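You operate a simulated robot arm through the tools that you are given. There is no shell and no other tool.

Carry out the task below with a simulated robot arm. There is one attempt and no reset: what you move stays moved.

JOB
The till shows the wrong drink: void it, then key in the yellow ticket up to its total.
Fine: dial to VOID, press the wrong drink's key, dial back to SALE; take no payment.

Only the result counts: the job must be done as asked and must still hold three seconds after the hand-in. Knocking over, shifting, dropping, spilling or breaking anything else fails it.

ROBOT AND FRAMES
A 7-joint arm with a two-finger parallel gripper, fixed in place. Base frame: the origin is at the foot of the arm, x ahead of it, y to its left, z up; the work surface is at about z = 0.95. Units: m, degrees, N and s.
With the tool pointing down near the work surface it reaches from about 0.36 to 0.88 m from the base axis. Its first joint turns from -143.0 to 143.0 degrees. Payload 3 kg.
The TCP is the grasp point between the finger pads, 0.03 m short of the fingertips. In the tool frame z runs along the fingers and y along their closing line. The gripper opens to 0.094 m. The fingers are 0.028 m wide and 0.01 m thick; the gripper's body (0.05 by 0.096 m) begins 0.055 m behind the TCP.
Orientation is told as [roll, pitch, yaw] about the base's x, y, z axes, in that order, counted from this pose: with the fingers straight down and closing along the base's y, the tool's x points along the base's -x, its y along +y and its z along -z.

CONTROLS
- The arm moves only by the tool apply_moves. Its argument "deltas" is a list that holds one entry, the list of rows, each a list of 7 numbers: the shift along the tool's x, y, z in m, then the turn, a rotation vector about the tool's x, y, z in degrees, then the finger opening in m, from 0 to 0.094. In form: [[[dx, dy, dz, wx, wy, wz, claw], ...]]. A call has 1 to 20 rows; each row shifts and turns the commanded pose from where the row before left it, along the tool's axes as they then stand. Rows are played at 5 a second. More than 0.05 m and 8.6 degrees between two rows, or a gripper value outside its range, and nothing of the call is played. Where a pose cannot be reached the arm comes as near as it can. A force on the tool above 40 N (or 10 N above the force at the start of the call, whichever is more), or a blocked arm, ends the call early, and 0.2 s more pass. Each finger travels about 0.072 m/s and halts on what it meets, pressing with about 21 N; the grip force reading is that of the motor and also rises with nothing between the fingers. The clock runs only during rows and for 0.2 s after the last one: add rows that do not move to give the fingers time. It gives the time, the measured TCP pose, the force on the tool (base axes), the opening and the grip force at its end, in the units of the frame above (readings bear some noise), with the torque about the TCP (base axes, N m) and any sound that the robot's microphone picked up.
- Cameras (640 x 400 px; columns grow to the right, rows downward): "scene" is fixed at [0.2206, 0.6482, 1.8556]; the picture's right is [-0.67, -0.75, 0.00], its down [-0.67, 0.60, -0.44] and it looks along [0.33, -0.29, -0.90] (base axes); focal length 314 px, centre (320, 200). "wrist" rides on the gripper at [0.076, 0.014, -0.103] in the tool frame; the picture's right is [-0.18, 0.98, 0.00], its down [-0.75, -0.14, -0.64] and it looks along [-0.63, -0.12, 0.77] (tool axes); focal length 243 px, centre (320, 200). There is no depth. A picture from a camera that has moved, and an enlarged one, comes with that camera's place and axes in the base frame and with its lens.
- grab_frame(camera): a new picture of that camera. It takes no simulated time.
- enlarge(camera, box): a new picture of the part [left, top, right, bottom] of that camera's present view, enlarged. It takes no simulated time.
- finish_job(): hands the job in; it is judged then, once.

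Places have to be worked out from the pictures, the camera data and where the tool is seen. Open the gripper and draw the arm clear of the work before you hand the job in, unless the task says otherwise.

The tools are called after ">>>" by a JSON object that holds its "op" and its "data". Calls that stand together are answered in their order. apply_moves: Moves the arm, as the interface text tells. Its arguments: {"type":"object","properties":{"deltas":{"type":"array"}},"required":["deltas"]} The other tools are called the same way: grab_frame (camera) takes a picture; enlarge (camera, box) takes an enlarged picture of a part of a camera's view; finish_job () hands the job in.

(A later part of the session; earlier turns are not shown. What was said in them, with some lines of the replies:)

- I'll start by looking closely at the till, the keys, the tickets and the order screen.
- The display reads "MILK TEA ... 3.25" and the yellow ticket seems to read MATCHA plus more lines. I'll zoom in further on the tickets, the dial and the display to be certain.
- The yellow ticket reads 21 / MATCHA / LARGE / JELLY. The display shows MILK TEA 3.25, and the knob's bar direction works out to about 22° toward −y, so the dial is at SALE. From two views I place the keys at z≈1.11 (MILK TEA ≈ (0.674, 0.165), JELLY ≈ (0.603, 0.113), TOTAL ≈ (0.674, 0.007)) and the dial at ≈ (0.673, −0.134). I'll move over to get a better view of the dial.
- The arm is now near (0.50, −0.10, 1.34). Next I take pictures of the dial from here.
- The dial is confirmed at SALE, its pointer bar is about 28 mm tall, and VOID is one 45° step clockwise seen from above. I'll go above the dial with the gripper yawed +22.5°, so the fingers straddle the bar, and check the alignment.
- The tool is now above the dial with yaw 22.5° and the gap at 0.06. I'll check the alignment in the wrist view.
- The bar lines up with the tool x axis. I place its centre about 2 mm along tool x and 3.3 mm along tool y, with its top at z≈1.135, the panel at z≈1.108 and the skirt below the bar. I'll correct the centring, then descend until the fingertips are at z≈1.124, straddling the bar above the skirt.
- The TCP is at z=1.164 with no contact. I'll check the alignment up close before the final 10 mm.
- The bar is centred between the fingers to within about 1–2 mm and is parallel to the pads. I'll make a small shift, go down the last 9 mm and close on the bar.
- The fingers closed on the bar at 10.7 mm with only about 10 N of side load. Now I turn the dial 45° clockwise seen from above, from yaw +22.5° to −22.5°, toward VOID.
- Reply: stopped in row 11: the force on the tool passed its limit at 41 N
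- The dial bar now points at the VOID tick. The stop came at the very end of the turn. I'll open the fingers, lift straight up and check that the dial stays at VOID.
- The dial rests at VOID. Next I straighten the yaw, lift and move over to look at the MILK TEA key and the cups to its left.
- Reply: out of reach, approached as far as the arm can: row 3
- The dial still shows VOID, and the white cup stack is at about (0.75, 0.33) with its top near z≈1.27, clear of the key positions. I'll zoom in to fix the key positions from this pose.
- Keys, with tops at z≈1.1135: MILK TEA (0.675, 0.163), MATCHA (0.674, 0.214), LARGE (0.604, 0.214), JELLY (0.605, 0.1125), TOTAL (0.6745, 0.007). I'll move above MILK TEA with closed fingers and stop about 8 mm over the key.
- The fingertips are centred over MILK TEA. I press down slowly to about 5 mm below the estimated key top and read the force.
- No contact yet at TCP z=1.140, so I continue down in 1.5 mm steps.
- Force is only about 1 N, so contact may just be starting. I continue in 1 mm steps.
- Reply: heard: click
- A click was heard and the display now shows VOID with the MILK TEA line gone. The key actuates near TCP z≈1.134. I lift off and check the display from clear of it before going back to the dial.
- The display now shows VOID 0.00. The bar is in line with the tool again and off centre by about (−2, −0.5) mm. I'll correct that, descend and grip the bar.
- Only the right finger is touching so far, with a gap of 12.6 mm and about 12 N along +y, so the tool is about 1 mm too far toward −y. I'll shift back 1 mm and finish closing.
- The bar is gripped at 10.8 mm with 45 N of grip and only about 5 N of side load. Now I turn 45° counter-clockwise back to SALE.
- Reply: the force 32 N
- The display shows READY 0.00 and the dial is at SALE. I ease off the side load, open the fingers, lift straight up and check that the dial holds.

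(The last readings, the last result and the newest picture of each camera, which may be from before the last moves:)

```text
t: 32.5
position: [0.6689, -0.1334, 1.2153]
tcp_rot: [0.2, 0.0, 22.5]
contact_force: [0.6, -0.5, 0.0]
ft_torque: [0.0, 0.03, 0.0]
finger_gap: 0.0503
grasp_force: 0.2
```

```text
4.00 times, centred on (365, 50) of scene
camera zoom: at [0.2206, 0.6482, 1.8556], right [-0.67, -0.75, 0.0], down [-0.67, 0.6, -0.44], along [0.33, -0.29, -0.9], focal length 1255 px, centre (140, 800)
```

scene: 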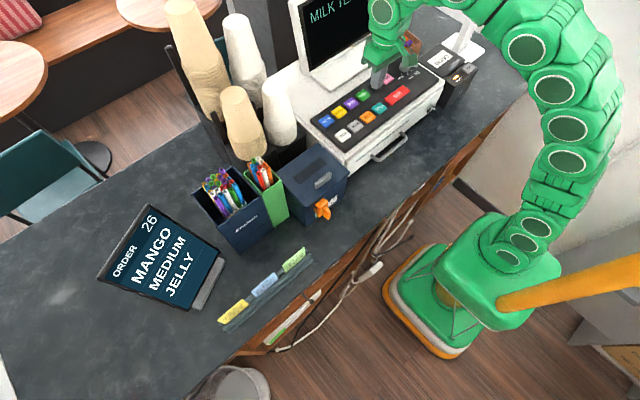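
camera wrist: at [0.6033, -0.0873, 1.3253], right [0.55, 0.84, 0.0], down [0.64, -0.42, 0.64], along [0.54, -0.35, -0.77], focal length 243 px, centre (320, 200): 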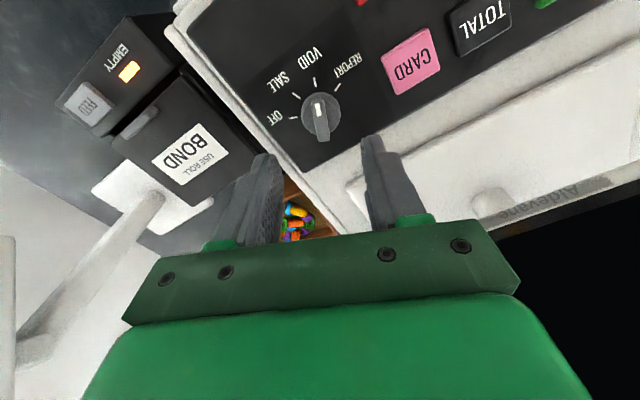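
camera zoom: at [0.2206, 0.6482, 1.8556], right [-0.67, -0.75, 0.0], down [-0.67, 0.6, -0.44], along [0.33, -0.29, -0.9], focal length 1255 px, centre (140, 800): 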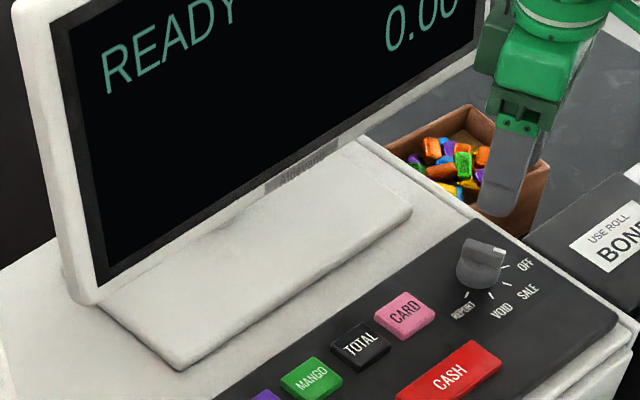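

The dial stays at SALE with READY 0.00. Next I straighten the tool, close the fingers and travel to above MATCHA at (0.674, 0.214), stopping about 15 mm above it.

>>> {"op": "apply_moves", "data": {"deltas": [[[0, 0, 0, 0, 0, 7.5, 0.03], [0, 0, 0, 0, 0, 7.5, 0.01], [0, 0, 0, 0, 0, 7.5, 0], [-0.0005, 0.0347, 0.001, 0, 0, 0, 0], [-0.0005, 0.0347, 0.001, 0, 0, 0, 0], [-0.0005, 0.0347, 0.001, 0, 0, 0, 0], [-0.0005, 0.0347, 0.001, 0, 0, 0, 0], [-0.0005, 0.0347, 0.001, 0, 0, 0, 0], [-0.0005, 0.0347, 0.001, 0, 0, 0, 0], [-0.0005, 0.0347, 0.001, 0, 0, 0, 0], [-0.0005, 0.0347, 0.001, 0, 0, 0, 0], [-0.0005, 0.0347, 0.001, 0, 0, 0, 0], [-0.0005, 0.0347, 0.001, 0, 0, 0, 0], [0, 0, 0.02, 0, 0, 0, 0], [0, 0, 0.02, 0, 0, 0, 0], [0, 0, 0.01, 0, 0, 0, 0], [0, 0, 0, 0, 0, 0, 0], [0, 0, 0, 0, 0, 0, 0]]]}}

>>> {"op": "enlarge", "data": {"camera": "wrist", "box": [240, 90, 400, 190]}}

>>> {"op": "grab_frame", "data": {"camera": "scene"}}

>>> {"op": "grab_frame", "data": {"camera": "wrist"}}

```text
t: 36.3
position: [0.675, 0.215, 1.1557]
tcp_rot: [0.2, 0.0, 0.1]
contact_force: [-0.2, -0.6, 0.1]
ft_torque: [0.02, -0.04, 0.02]
finger_gap: 0.0
grasp_force: 20.8
```

```text
4.00 times, centred on (320, 140) of wrist
camera zoom: at [0.5997, 0.2304, 1.2587], right [0.18, 0.98, 0.0], down [0.75, -0.14, 0.64], along [0.63, -0.12, -0.77], focal length 970 px, centre (320, 440)
```

zoom: 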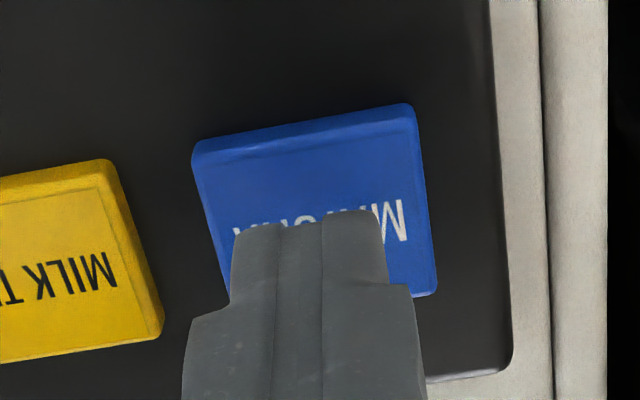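

```text
taken
```

scene: 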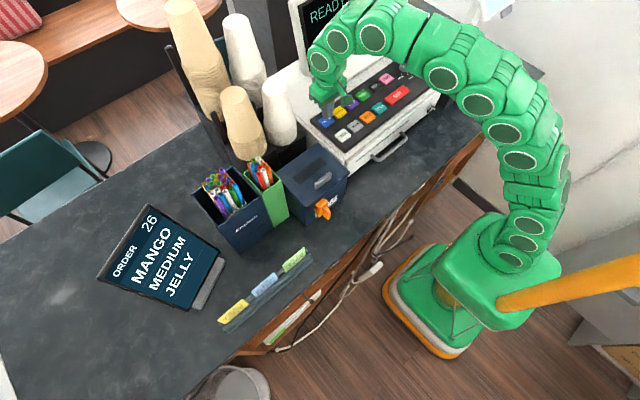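

```text
taken
camera wrist: at [0.5997, 0.2304, 1.2587], right [0.18, 0.98, 0.0], down [0.75, -0.14, 0.64], along [0.63, -0.12, -0.77], focal length 243 px, centre (320, 200)
```

wrist: 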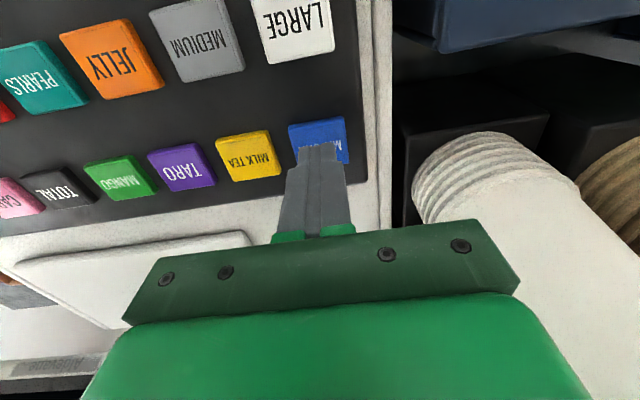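

The fingertips are centred on MATCHA and the cup stack is clear. I press down through the same depth, where the click is expected near TCP z≈1.134.

>>> {"op": "apply_moves", "data": {"deltas": [[[0, 0, 0.01, 0, 0, 0, 0], [0, 0, 0.006, 0, 0, 0, 0], [0, 0, 0.002, 0, 0, 0, 0], [0, 0, 0.001, 0, 0, 0, 0], [0, 0, 0.001, 0, 0, 0, 0], [0, 0, 0.001, 0, 0, 0, 0], [0, 0, 0.001, 0, 0, 0, 0]]]}}

>>> {"op": "enlarge", "data": {"camera": "scene", "box": [285, 0, 445, 100]}}

>>> {"op": "enlarge", "data": {"camera": "wrist", "box": [240, 90, 400, 190]}}

```text
t: 37.9
position: [0.6764, 0.2145, 1.1348]
tcp_rot: [0.2, 0.0, -0.1]
contact_force: [1.4, 0.1, 1.8]
ft_torque: [0.03, 0.0, 0.01]
finger_gap: 0.0
grasp_force: 20.8
heard: click
```

```text
4.00 times, centred on (365, 50) of scene
camera zoom: at [0.2206, 0.6482, 1.8556], right [-0.67, -0.75, 0.0], down [-0.67, 0.6, -0.44], along [0.33, -0.29, -0.9], focal length 1255 px, centre (140, 800)
```

zoom: 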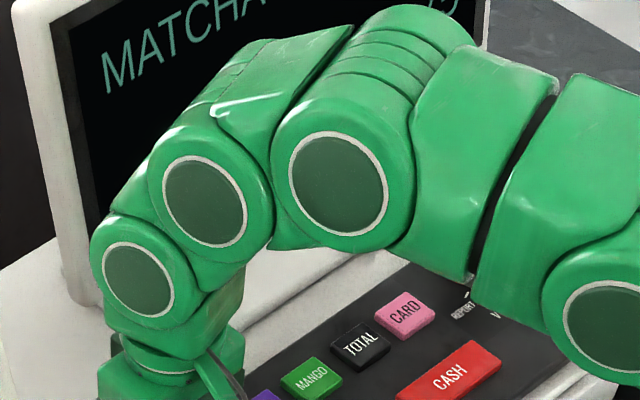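

```text
4.00 times, centred on (320, 140) of wrist
camera zoom: at [0.6, 0.2301, 1.2363], right [0.18, 0.98, 0.0], down [0.75, -0.14, 0.64], along [0.63, -0.12, -0.77], focal length 970 px, centre (320, 440)
```

zoom: 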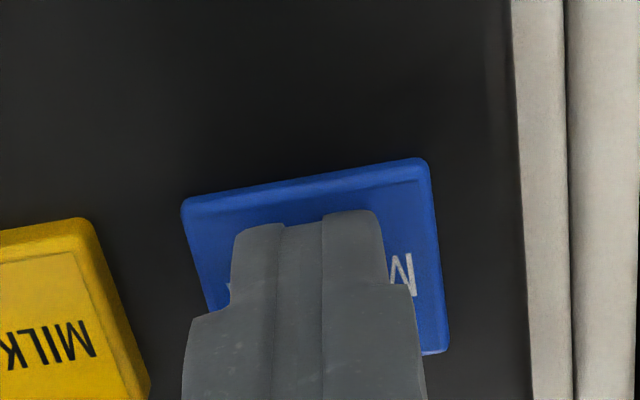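

A click was heard and MATCHA is on the display. I lift and move to above LARGE at (0.604, 0.214).

>>> {"op": "apply_moves", "data": {"deltas": [[[0, 0, -0.005, 0, 0, 0, 0], [0, 0, -0.02, 0, 0, 0, 0], [0, 0, -0.015, 0, 0, 0, 0], [0.024, 0, 0, 0, 0, 0, 0], [0.024, 0, 0, 0, 0, 0, 0], [0.0235, 0, 0, 0, 0, 0, 0], [0, 0, 0.01, 0, 0, 0, 0], [0, 0, 0.008, 0, 0, 0, 0], [0, 0, 0, 0, 0, 0, 0], [0, 0, 0, 0, 0, 0, 0]]]}}

>>> {"op": "enlarge", "data": {"camera": "wrist", "box": [240, 90, 400, 190]}}

>>> {"op": "enlarge", "data": {"camera": "scene", "box": [285, 0, 445, 100]}}

```text
t: 40.1
position: [0.6039, 0.2143, 1.1566]
tcp_rot: [0.1, 0.0, 0.1]
contact_force: [0.2, -0.3, -0.3]
ft_torque: [0.0, 0.0, -0.01]
finger_gap: 0.0003
grasp_force: 21.2
```

```text
4.00 times, centred on (320, 140) of wrist
camera zoom: at [0.5286, 0.2297, 1.2578], right [0.18, 0.98, 0.0], down [0.75, -0.14, 0.64], along [0.63, -0.12, -0.77], focal length 970 px, centre (320, 440)
```

zoom: 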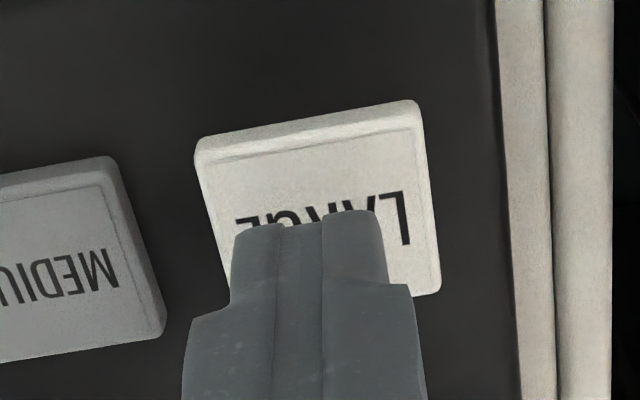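

```text
4.00 times, centred on (365, 50) of scene
camera zoom: at [0.2206, 0.6482, 1.8556], right [-0.67, -0.75, 0.0], down [-0.67, 0.6, -0.44], along [0.33, -0.29, -0.9], focal length 1255 px, centre (140, 800)
```

zoom: 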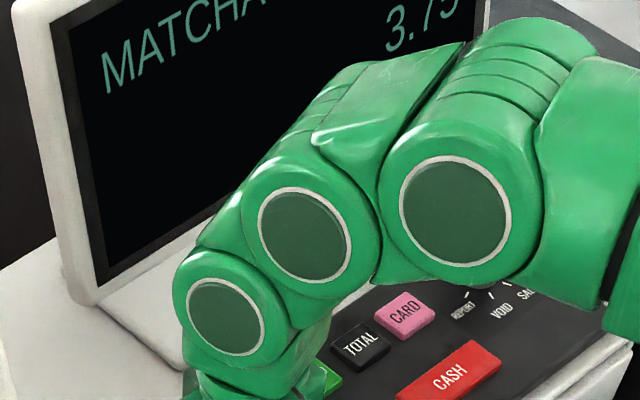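

The display shows MATCHA 3.75 and the fingertips are over LARGE. I press it.

>>> {"op": "apply_moves", "data": {"deltas": [[[0, 0, 0.01, 0, 0, 0, 0], [0, 0, 0.006, 0, 0, 0, 0], [0, 0, 0.002, 0, 0, 0, 0], [0, 0, 0.001, 0, 0, 0, 0], [0, 0, 0.001, 0, 0, 0, 0], [0, 0, 0.001, 0, 0, 0, 0], [0, 0, 0.001, 0, 0, 0, 0]]]}}

>>> {"op": "enlarge", "data": {"camera": "scene", "box": [285, 0, 445, 100]}}

>>> {"op": "enlarge", "data": {"camera": "wrist", "box": [240, 90, 400, 190]}}

```text
t: 41.7
position: [0.6034, 0.2156, 1.1341]
tcp_rot: [0.2, -0.1, 0.0]
contact_force: [0.0, 1.3, 2.5]
ft_torque: [0.03, -0.03, -0.01]
finger_gap: 0.0
grasp_force: 20.8
heard: click
```

```text
4.00 times, centred on (365, 50) of scene
camera zoom: at [0.2206, 0.6482, 1.8556], right [-0.67, -0.75, 0.0], down [-0.67, 0.6, -0.44], along [0.33, -0.29, -0.9], focal length 1255 px, centre (140, 800)
```

zoom: 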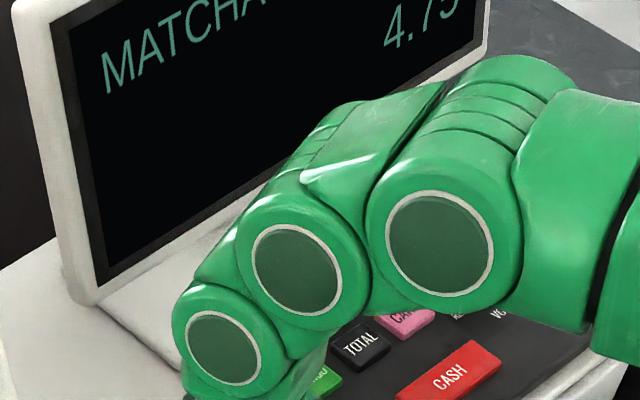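

```text
4.00 times, centred on (320, 140) of wrist
camera zoom: at [0.5276, 0.2303, 1.2365], right [0.18, 0.98, 0.0], down [0.75, -0.14, 0.64], along [0.63, -0.12, -0.77], focal length 970 px, centre (320, 440)
```

zoom: 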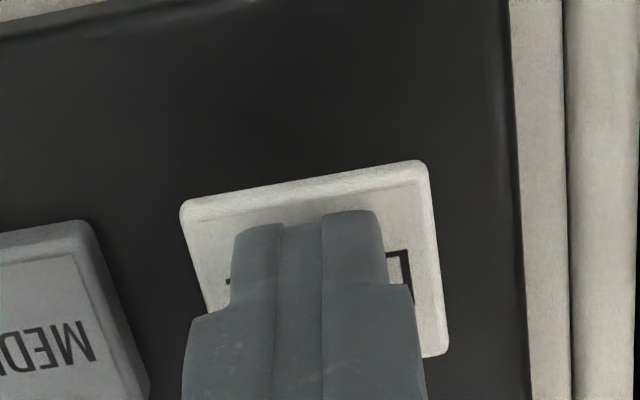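

A click was heard and the total rose to 4.75, so LARGE is registered. I lift and move to JELLY at (0.605, 0.1125).

>>> {"op": "apply_moves", "data": {"deltas": [[[0, 0, -0.005, 0, 0, 0, 0], [0, 0, -0.02, 0, 0, 0, 0], [0, 0, -0.015, 0, 0, 0, 0], [-0.0003, -0.034, 0, 0, 0, 0, 0], [-0.0003, -0.034, 0, 0, 0, 0, 0], [-0.0003, -0.034, 0, 0, 0, 0, 0], [0, 0, 0.01, 0, 0, 0, 0], [0, 0, 0.008, 0, 0, 0, 0], [0, 0, 0, 0, 0, 0, 0], [0, 0, 0, 0, 0, 0, 0]]]}}

>>> {"op": "enlarge", "data": {"camera": "wrist", "box": [240, 90, 400, 190]}}

>>> {"op": "enlarge", "data": {"camera": "scene", "box": [285, 0, 445, 100]}}

```text
t: 43.9
position: [0.6052, 0.1124, 1.1552]
tcp_rot: [0.1, 0.1, -0.1]
contact_force: [-0.2, 0.5, -0.3]
ft_torque: [-0.01, -0.01, 0.0]
finger_gap: 0.0002
grasp_force: 20.5
```

```text
4.00 times, centred on (320, 140) of wrist
camera zoom: at [0.5294, 0.1279, 1.2569], right [0.18, 0.98, 0.0], down [0.75, -0.14, 0.64], along [0.63, -0.12, -0.77], focal length 970 px, centre (320, 440)
```

zoom: 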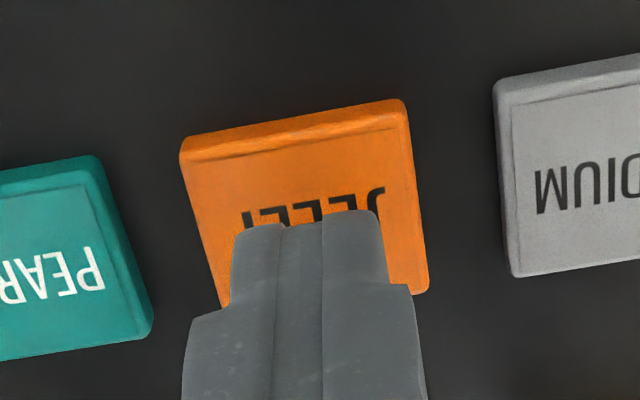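

```text
4.00 times, centred on (365, 50) of scene
camera zoom: at [0.2206, 0.6482, 1.8556], right [-0.67, -0.75, 0.0], down [-0.67, 0.6, -0.44], along [0.33, -0.29, -0.9], focal length 1255 px, centre (140, 800)
```

zoom: 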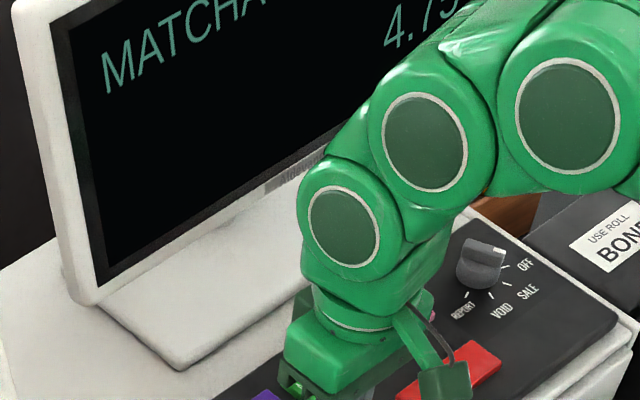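

The fingertips are over JELLY, with the key about 1.5 mm toward −y. I nudge over and press.

>>> {"op": "apply_moves", "data": {"deltas": [[[0, -0.001, 0.01, 0, 0, 0, 0], [0, 0, 0.006, 0, 0, 0, 0], [0, 0, 0.002, 0, 0, 0, 0], [0, 0, 0.001, 0, 0, 0, 0], [0, 0, 0.001, 0, 0, 0, 0], [0, 0, 0.001, 0, 0, 0, 0]]]}}

>>> {"op": "enlarge", "data": {"camera": "scene", "box": [285, 0, 445, 100]}}

```text
t: 45.3
position: [0.6048, 0.111, 1.1352]
tcp_rot: [0.2, 0.0, 0.0]
contact_force: [-0.5, -0.3, 2.6]
ft_torque: [0.04, 0.0, -0.01]
finger_gap: 0.0
grasp_force: 21.2
heard: click
```

```text
4.00 times, centred on (365, 50) of scene
camera zoom: at [0.2206, 0.6482, 1.8556], right [-0.67, -0.75, 0.0], down [-0.67, 0.6, -0.44], along [0.33, -0.29, -0.9], focal length 1255 px, centre (140, 800)
```

zoom: 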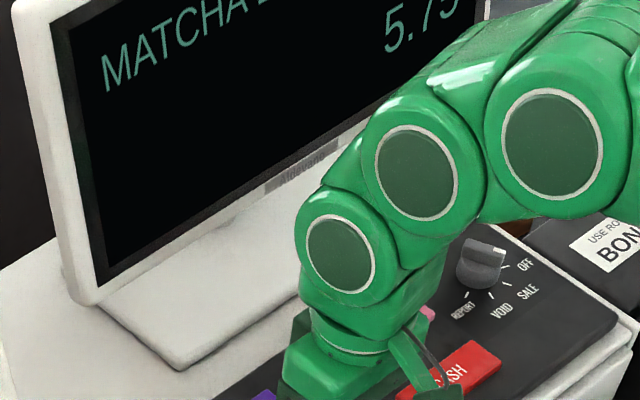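

A click was heard and the total went to 5.75, so JELLY is registered. I lift and move to TOTAL at (0.6745, 0.007).

>>> {"op": "apply_moves", "data": {"deltas": [[[0, 0, -0.005, 0, 0, 0, 0], [0, 0, -0.02, 0, 0, 0, 0], [0, 0, -0.015, 0, 0, 0, 0], [-0.0174, -0.0261, 0, 0, 0, 0, 0], [-0.0174, -0.0261, 0, 0, 0, 0, 0], [-0.0174, -0.0261, 0, 0, 0, 0, 0], [-0.0174, -0.0261, 0, 0, 0, 0, 0], [0, 0, 0.01, 0, 0, 0, 0], [0, 0, 0.008, 0, 0, 0, 0], [0, 0, 0, 0, 0, 0, 0], [0, 0, 0, 0, 0, 0, 0]]]}}

>>> {"op": "enlarge", "data": {"camera": "wrist", "box": [240, 90, 400, 190]}}

>>> {"op": "enlarge", "data": {"camera": "scene", "box": [285, 0, 445, 100]}}

```text
t: 47.7
position: [0.6745, 0.0086, 1.1584]
tcp_rot: [0.0, -0.1, 0.1]
contact_force: [-1.1, -0.3, -0.7]
ft_torque: [0.0, 0.01, 0.0]
finger_gap: 0.0
grasp_force: 20.8
```

```text
4.00 times, centred on (320, 140) of wrist
camera zoom: at [0.5985, 0.0224, 1.2603], right [0.18, 0.98, 0.0], down [0.75, -0.14, 0.64], along [0.63, -0.12, -0.77], focal length 970 px, centre (320, 440)
```

zoom: 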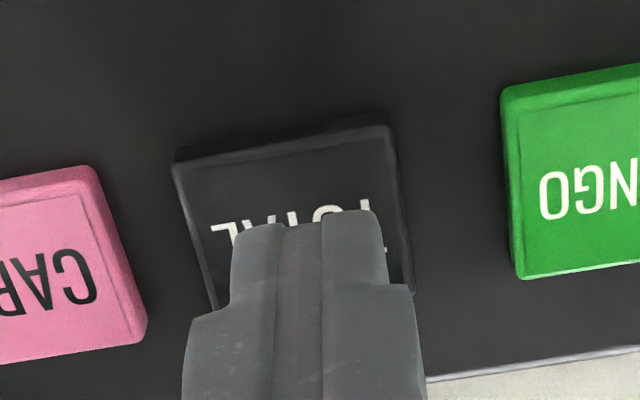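

```text
4.00 times, centred on (365, 50) of scene
camera zoom: at [0.2206, 0.6482, 1.8556], right [-0.67, -0.75, 0.0], down [-0.67, 0.6, -0.44], along [0.33, -0.29, -0.9], focal length 1255 px, centre (140, 800)
```

zoom: 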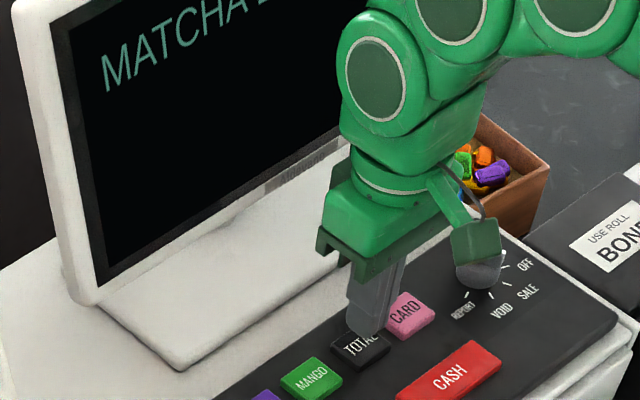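

The key is about 3 mm toward −y of the tool, so I correct for that and press TOTAL.

>>> {"op": "apply_moves", "data": {"deltas": [[[0, -0.003, 0.005, 0, 0, 0, 0], [0, 0, 0.008, 0, 0, 0, 0], [0, 0, 0.005, 0, 0, 0, 0], [0, 0, 0.001, 0, 0, 0, 0], [0, 0, 0.001, 0, 0, 0, 0], [0, 0, 0.001, 0, 0, 0, 0]]]}}

>>> {"op": "enlarge", "data": {"camera": "scene", "box": [285, 0, 445, 100]}}

>>> {"op": "enlarge", "data": {"camera": "wrist", "box": [240, 90, 400, 190]}}

```text
t: 49.1
position: [0.6745, 0.0039, 1.1364]
tcp_rot: [0.0, 0.0, 0.0]
contact_force: [1.1, 0.2, 1.0]
ft_torque: [0.0, -0.04, 0.0]
finger_gap: 0.0
grasp_force: 21.0
```

```text
4.00 times, centred on (365, 50) of scene
camera zoom: at [0.2206, 0.6482, 1.8556], right [-0.67, -0.75, 0.0], down [-0.67, 0.6, -0.44], along [0.33, -0.29, -0.9], focal length 1255 px, centre (140, 800)
```

zoom: 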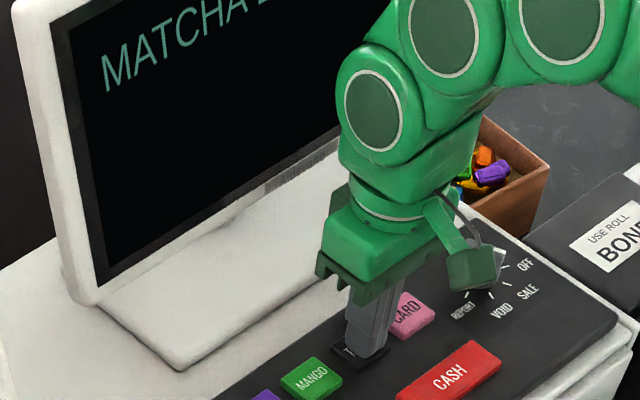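

```text
4.00 times, centred on (320, 140) of wrist
camera zoom: at [0.5982, 0.0192, 1.2379], right [0.18, 0.98, 0.0], down [0.75, -0.14, 0.64], along [0.63, -0.12, -0.77], focal length 970 px, centre (320, 440)
```

zoom: 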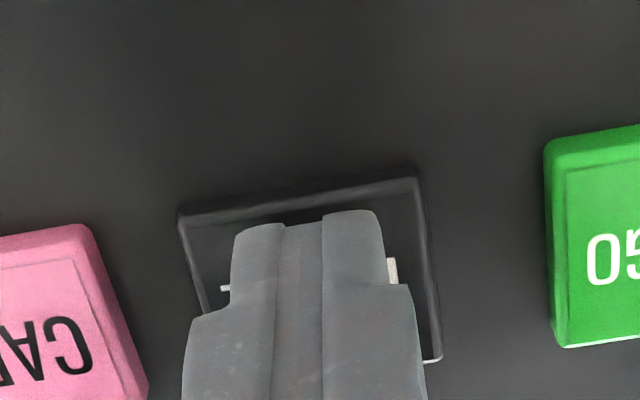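

No click yet and the force is only about 1 N. I continue down in 1 mm steps.

>>> {"op": "apply_moves", "data": {"deltas": [[[0, 0, 0.001, 0, 0, 0, 0], [0, 0, 0.001, 0, 0, 0, 0]]]}}

>>> {"op": "enlarge", "data": {"camera": "scene", "box": [285, 0, 445, 100]}}

```text
t: 49.7
position: [0.6749, 0.0045, 1.1344]
tcp_rot: [0.1, -0.1, -0.1]
contact_force: [-1.8, -0.1, 3.1]
ft_torque: [-0.01, 0.02, -0.01]
finger_gap: 0.0
grasp_force: 21.1
heard: click
```

```text
4.00 times, centred on (365, 50) of scene
camera zoom: at [0.2206, 0.6482, 1.8556], right [-0.67, -0.75, 0.0], down [-0.67, 0.6, -0.44], along [0.33, -0.29, -0.9], focal length 1255 px, centre (140, 800)
```

zoom: 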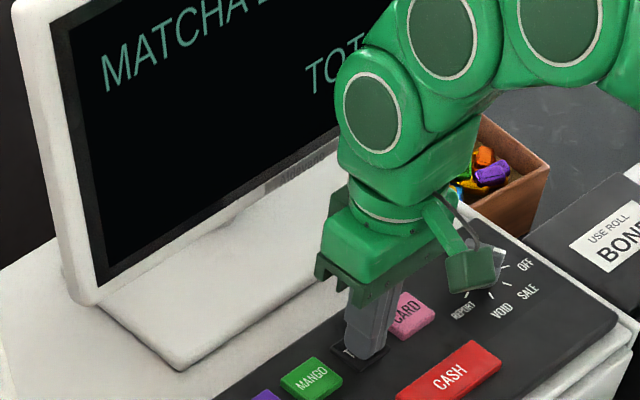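

A click was heard and the display now shows the TOTAL line. I lift straight up, draw back toward the start pose and open the gripper.

>>> {"op": "apply_moves", "data": {"deltas": [[[0, 0, -0.005, 0, 0, 0, 0], [0, 0, -0.02, 0, 0, 0, 0], [0, 0, -0.03, 0, 0, 0, 0], [0, 0, -0.015, 0, 0, 0, 0], [0.03, 0, -0.01, 0, 0, 0, 0], [0.03, 0, -0.015, 0, 0, 0, 0], [0.03, 0, -0.015, 0, 0, 0, 0], [0.03, 0.01, -0.015, 0, 0, 0, 0], [0.03, 0.01, -0.015, 0, 0, 0, 0.02], [0.03, 0.01, -0.015, 0, 0, 0, 0.05], [0.03, 0.01, -0.015, 0, 0, 0, 0.08], [0.02, 0.01, -0.015, 0, 0, 0, 0.094], [0, 0, 0, 0, 0, 0, 0.094], [0, 0, 0, 0, 0, 0, 0.094]]]}}

>>> {"op": "grab_frame", "data": {"camera": "scene"}}

>>> {"op": "enlarge", "data": {"camera": "scene", "box": [285, 0, 445, 100]}}

>>> {"op": "grab_frame", "data": {"camera": "wrist"}}

```text
t: 52.7
position: [0.4452, 0.055, 1.3196]
tcp_rot: [0.1, 0.0, -0.1]
contact_force: [0.2, -0.5, -0.4]
ft_torque: [0.02, -0.01, 0.01]
finger_gap: 0.094
grasp_force: 0.2
```

```text
taken
```

scene: 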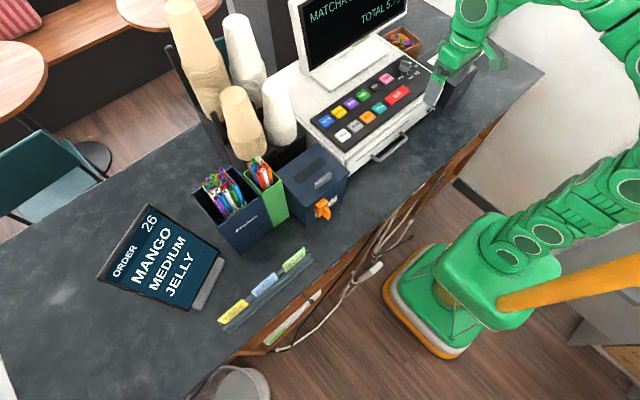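

```text
4.00 times, centred on (365, 50) of scene
camera zoom: at [0.2206, 0.6482, 1.8556], right [-0.67, -0.75, 0.0], down [-0.67, 0.6, -0.44], along [0.33, -0.29, -0.9], focal length 1255 px, centre (140, 800)
```

zoom: 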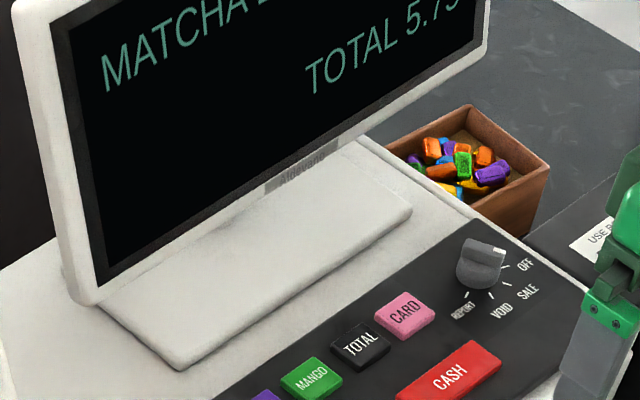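

```text
taken
camera wrist: at [0.3696, 0.0705, 1.4207], right [0.18, 0.98, 0.0], down [0.75, -0.14, 0.64], along [0.63, -0.12, -0.77], focal length 243 px, centre (320, 200)
```

wrist: 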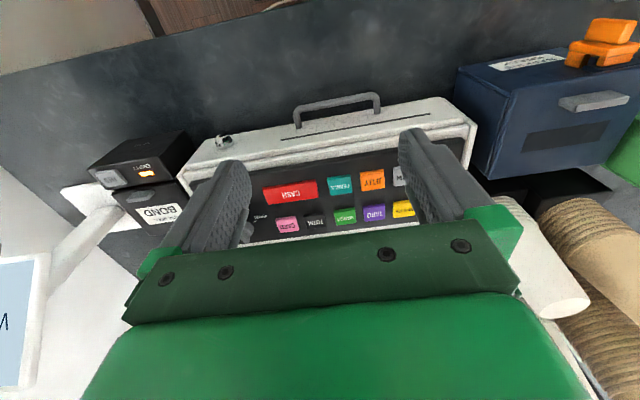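

The display shows TOTAL 5.75, the dial is at SALE and the arm is clear. I take one last close look at the display and the dial.

>>> {"op": "enlarge", "data": {"camera": "scene", "box": [290, 0, 420, 60]}}

>>> {"op": "enlarge", "data": {"camera": "scene", "box": [385, 50, 433, 80]}}

```text
4.92 times, centred on (355, 30) of scene
camera zoom: at [0.2206, 0.6482, 1.8556], right [-0.67, -0.75, 0.0], down [-0.67, 0.6, -0.44], along [0.33, -0.29, -0.9], focal length 1544 px, centre (148, 1037)
```

zoom: 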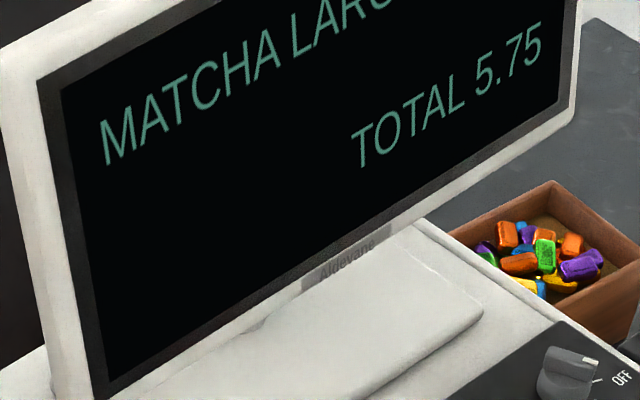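

```text
13.33 times, centred on (409, 65) of scene
camera zoom: at [0.2206, 0.6482, 1.8556], right [-0.67, -0.75, 0.0], down [-0.67, 0.6, -0.44], along [0.33, -0.29, -0.9], focal length 4183 px, centre (-867, 2000)
```

zoom: 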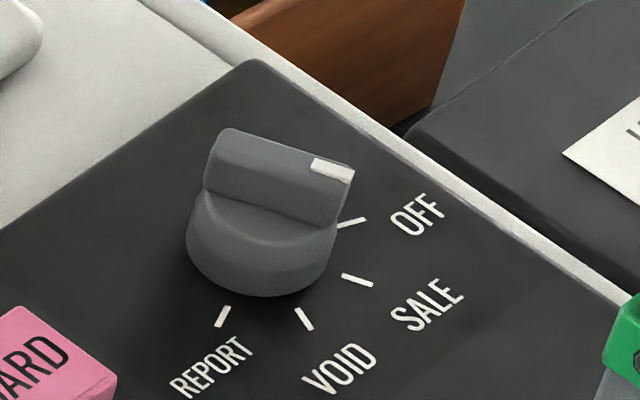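

The display reads MATCHA LARGE… TOTAL 5.75 and the dial looks just as it did at SALE at the start. Nothing else has moved, the gripper is open and the arm is clear, so I hand the job in.

>>> {"op": "finish_job", "data": {}}

```text
The job is handed in.
```

I voided the MILK TEA and keyed in the yellow ticket: MATCHA, LARGE, JELLY, then TOTAL. The display read TOTAL 5.75 just before I handed the job in.

- **Void:** with the dial at VOID, one press of MILK TEA clicked and the display went to VOID 0.00. After I turned the dial back to SALE it showed READY 0.00.
- **Ticket:** each key clicked once. The amount went 3.75, 4.75, 5.75, then the total line came up. The camera cuts off the end of the item line, so I could read "MATCHA LAR…" but not the word JELLY. The last 1.00 step is what shows JELLY went in.
- **Payment:** none taken. I did not touch CASH or CARD.
- **State at hand-in:** the dial was at SALE, the gripper open and the arm drawn back. In the final pictures nothing else had moved.

On the first dial turn the arm passed its 40 N force limit (41 N) and stopped. By then the dial was already at VOID, and I saw no damage.
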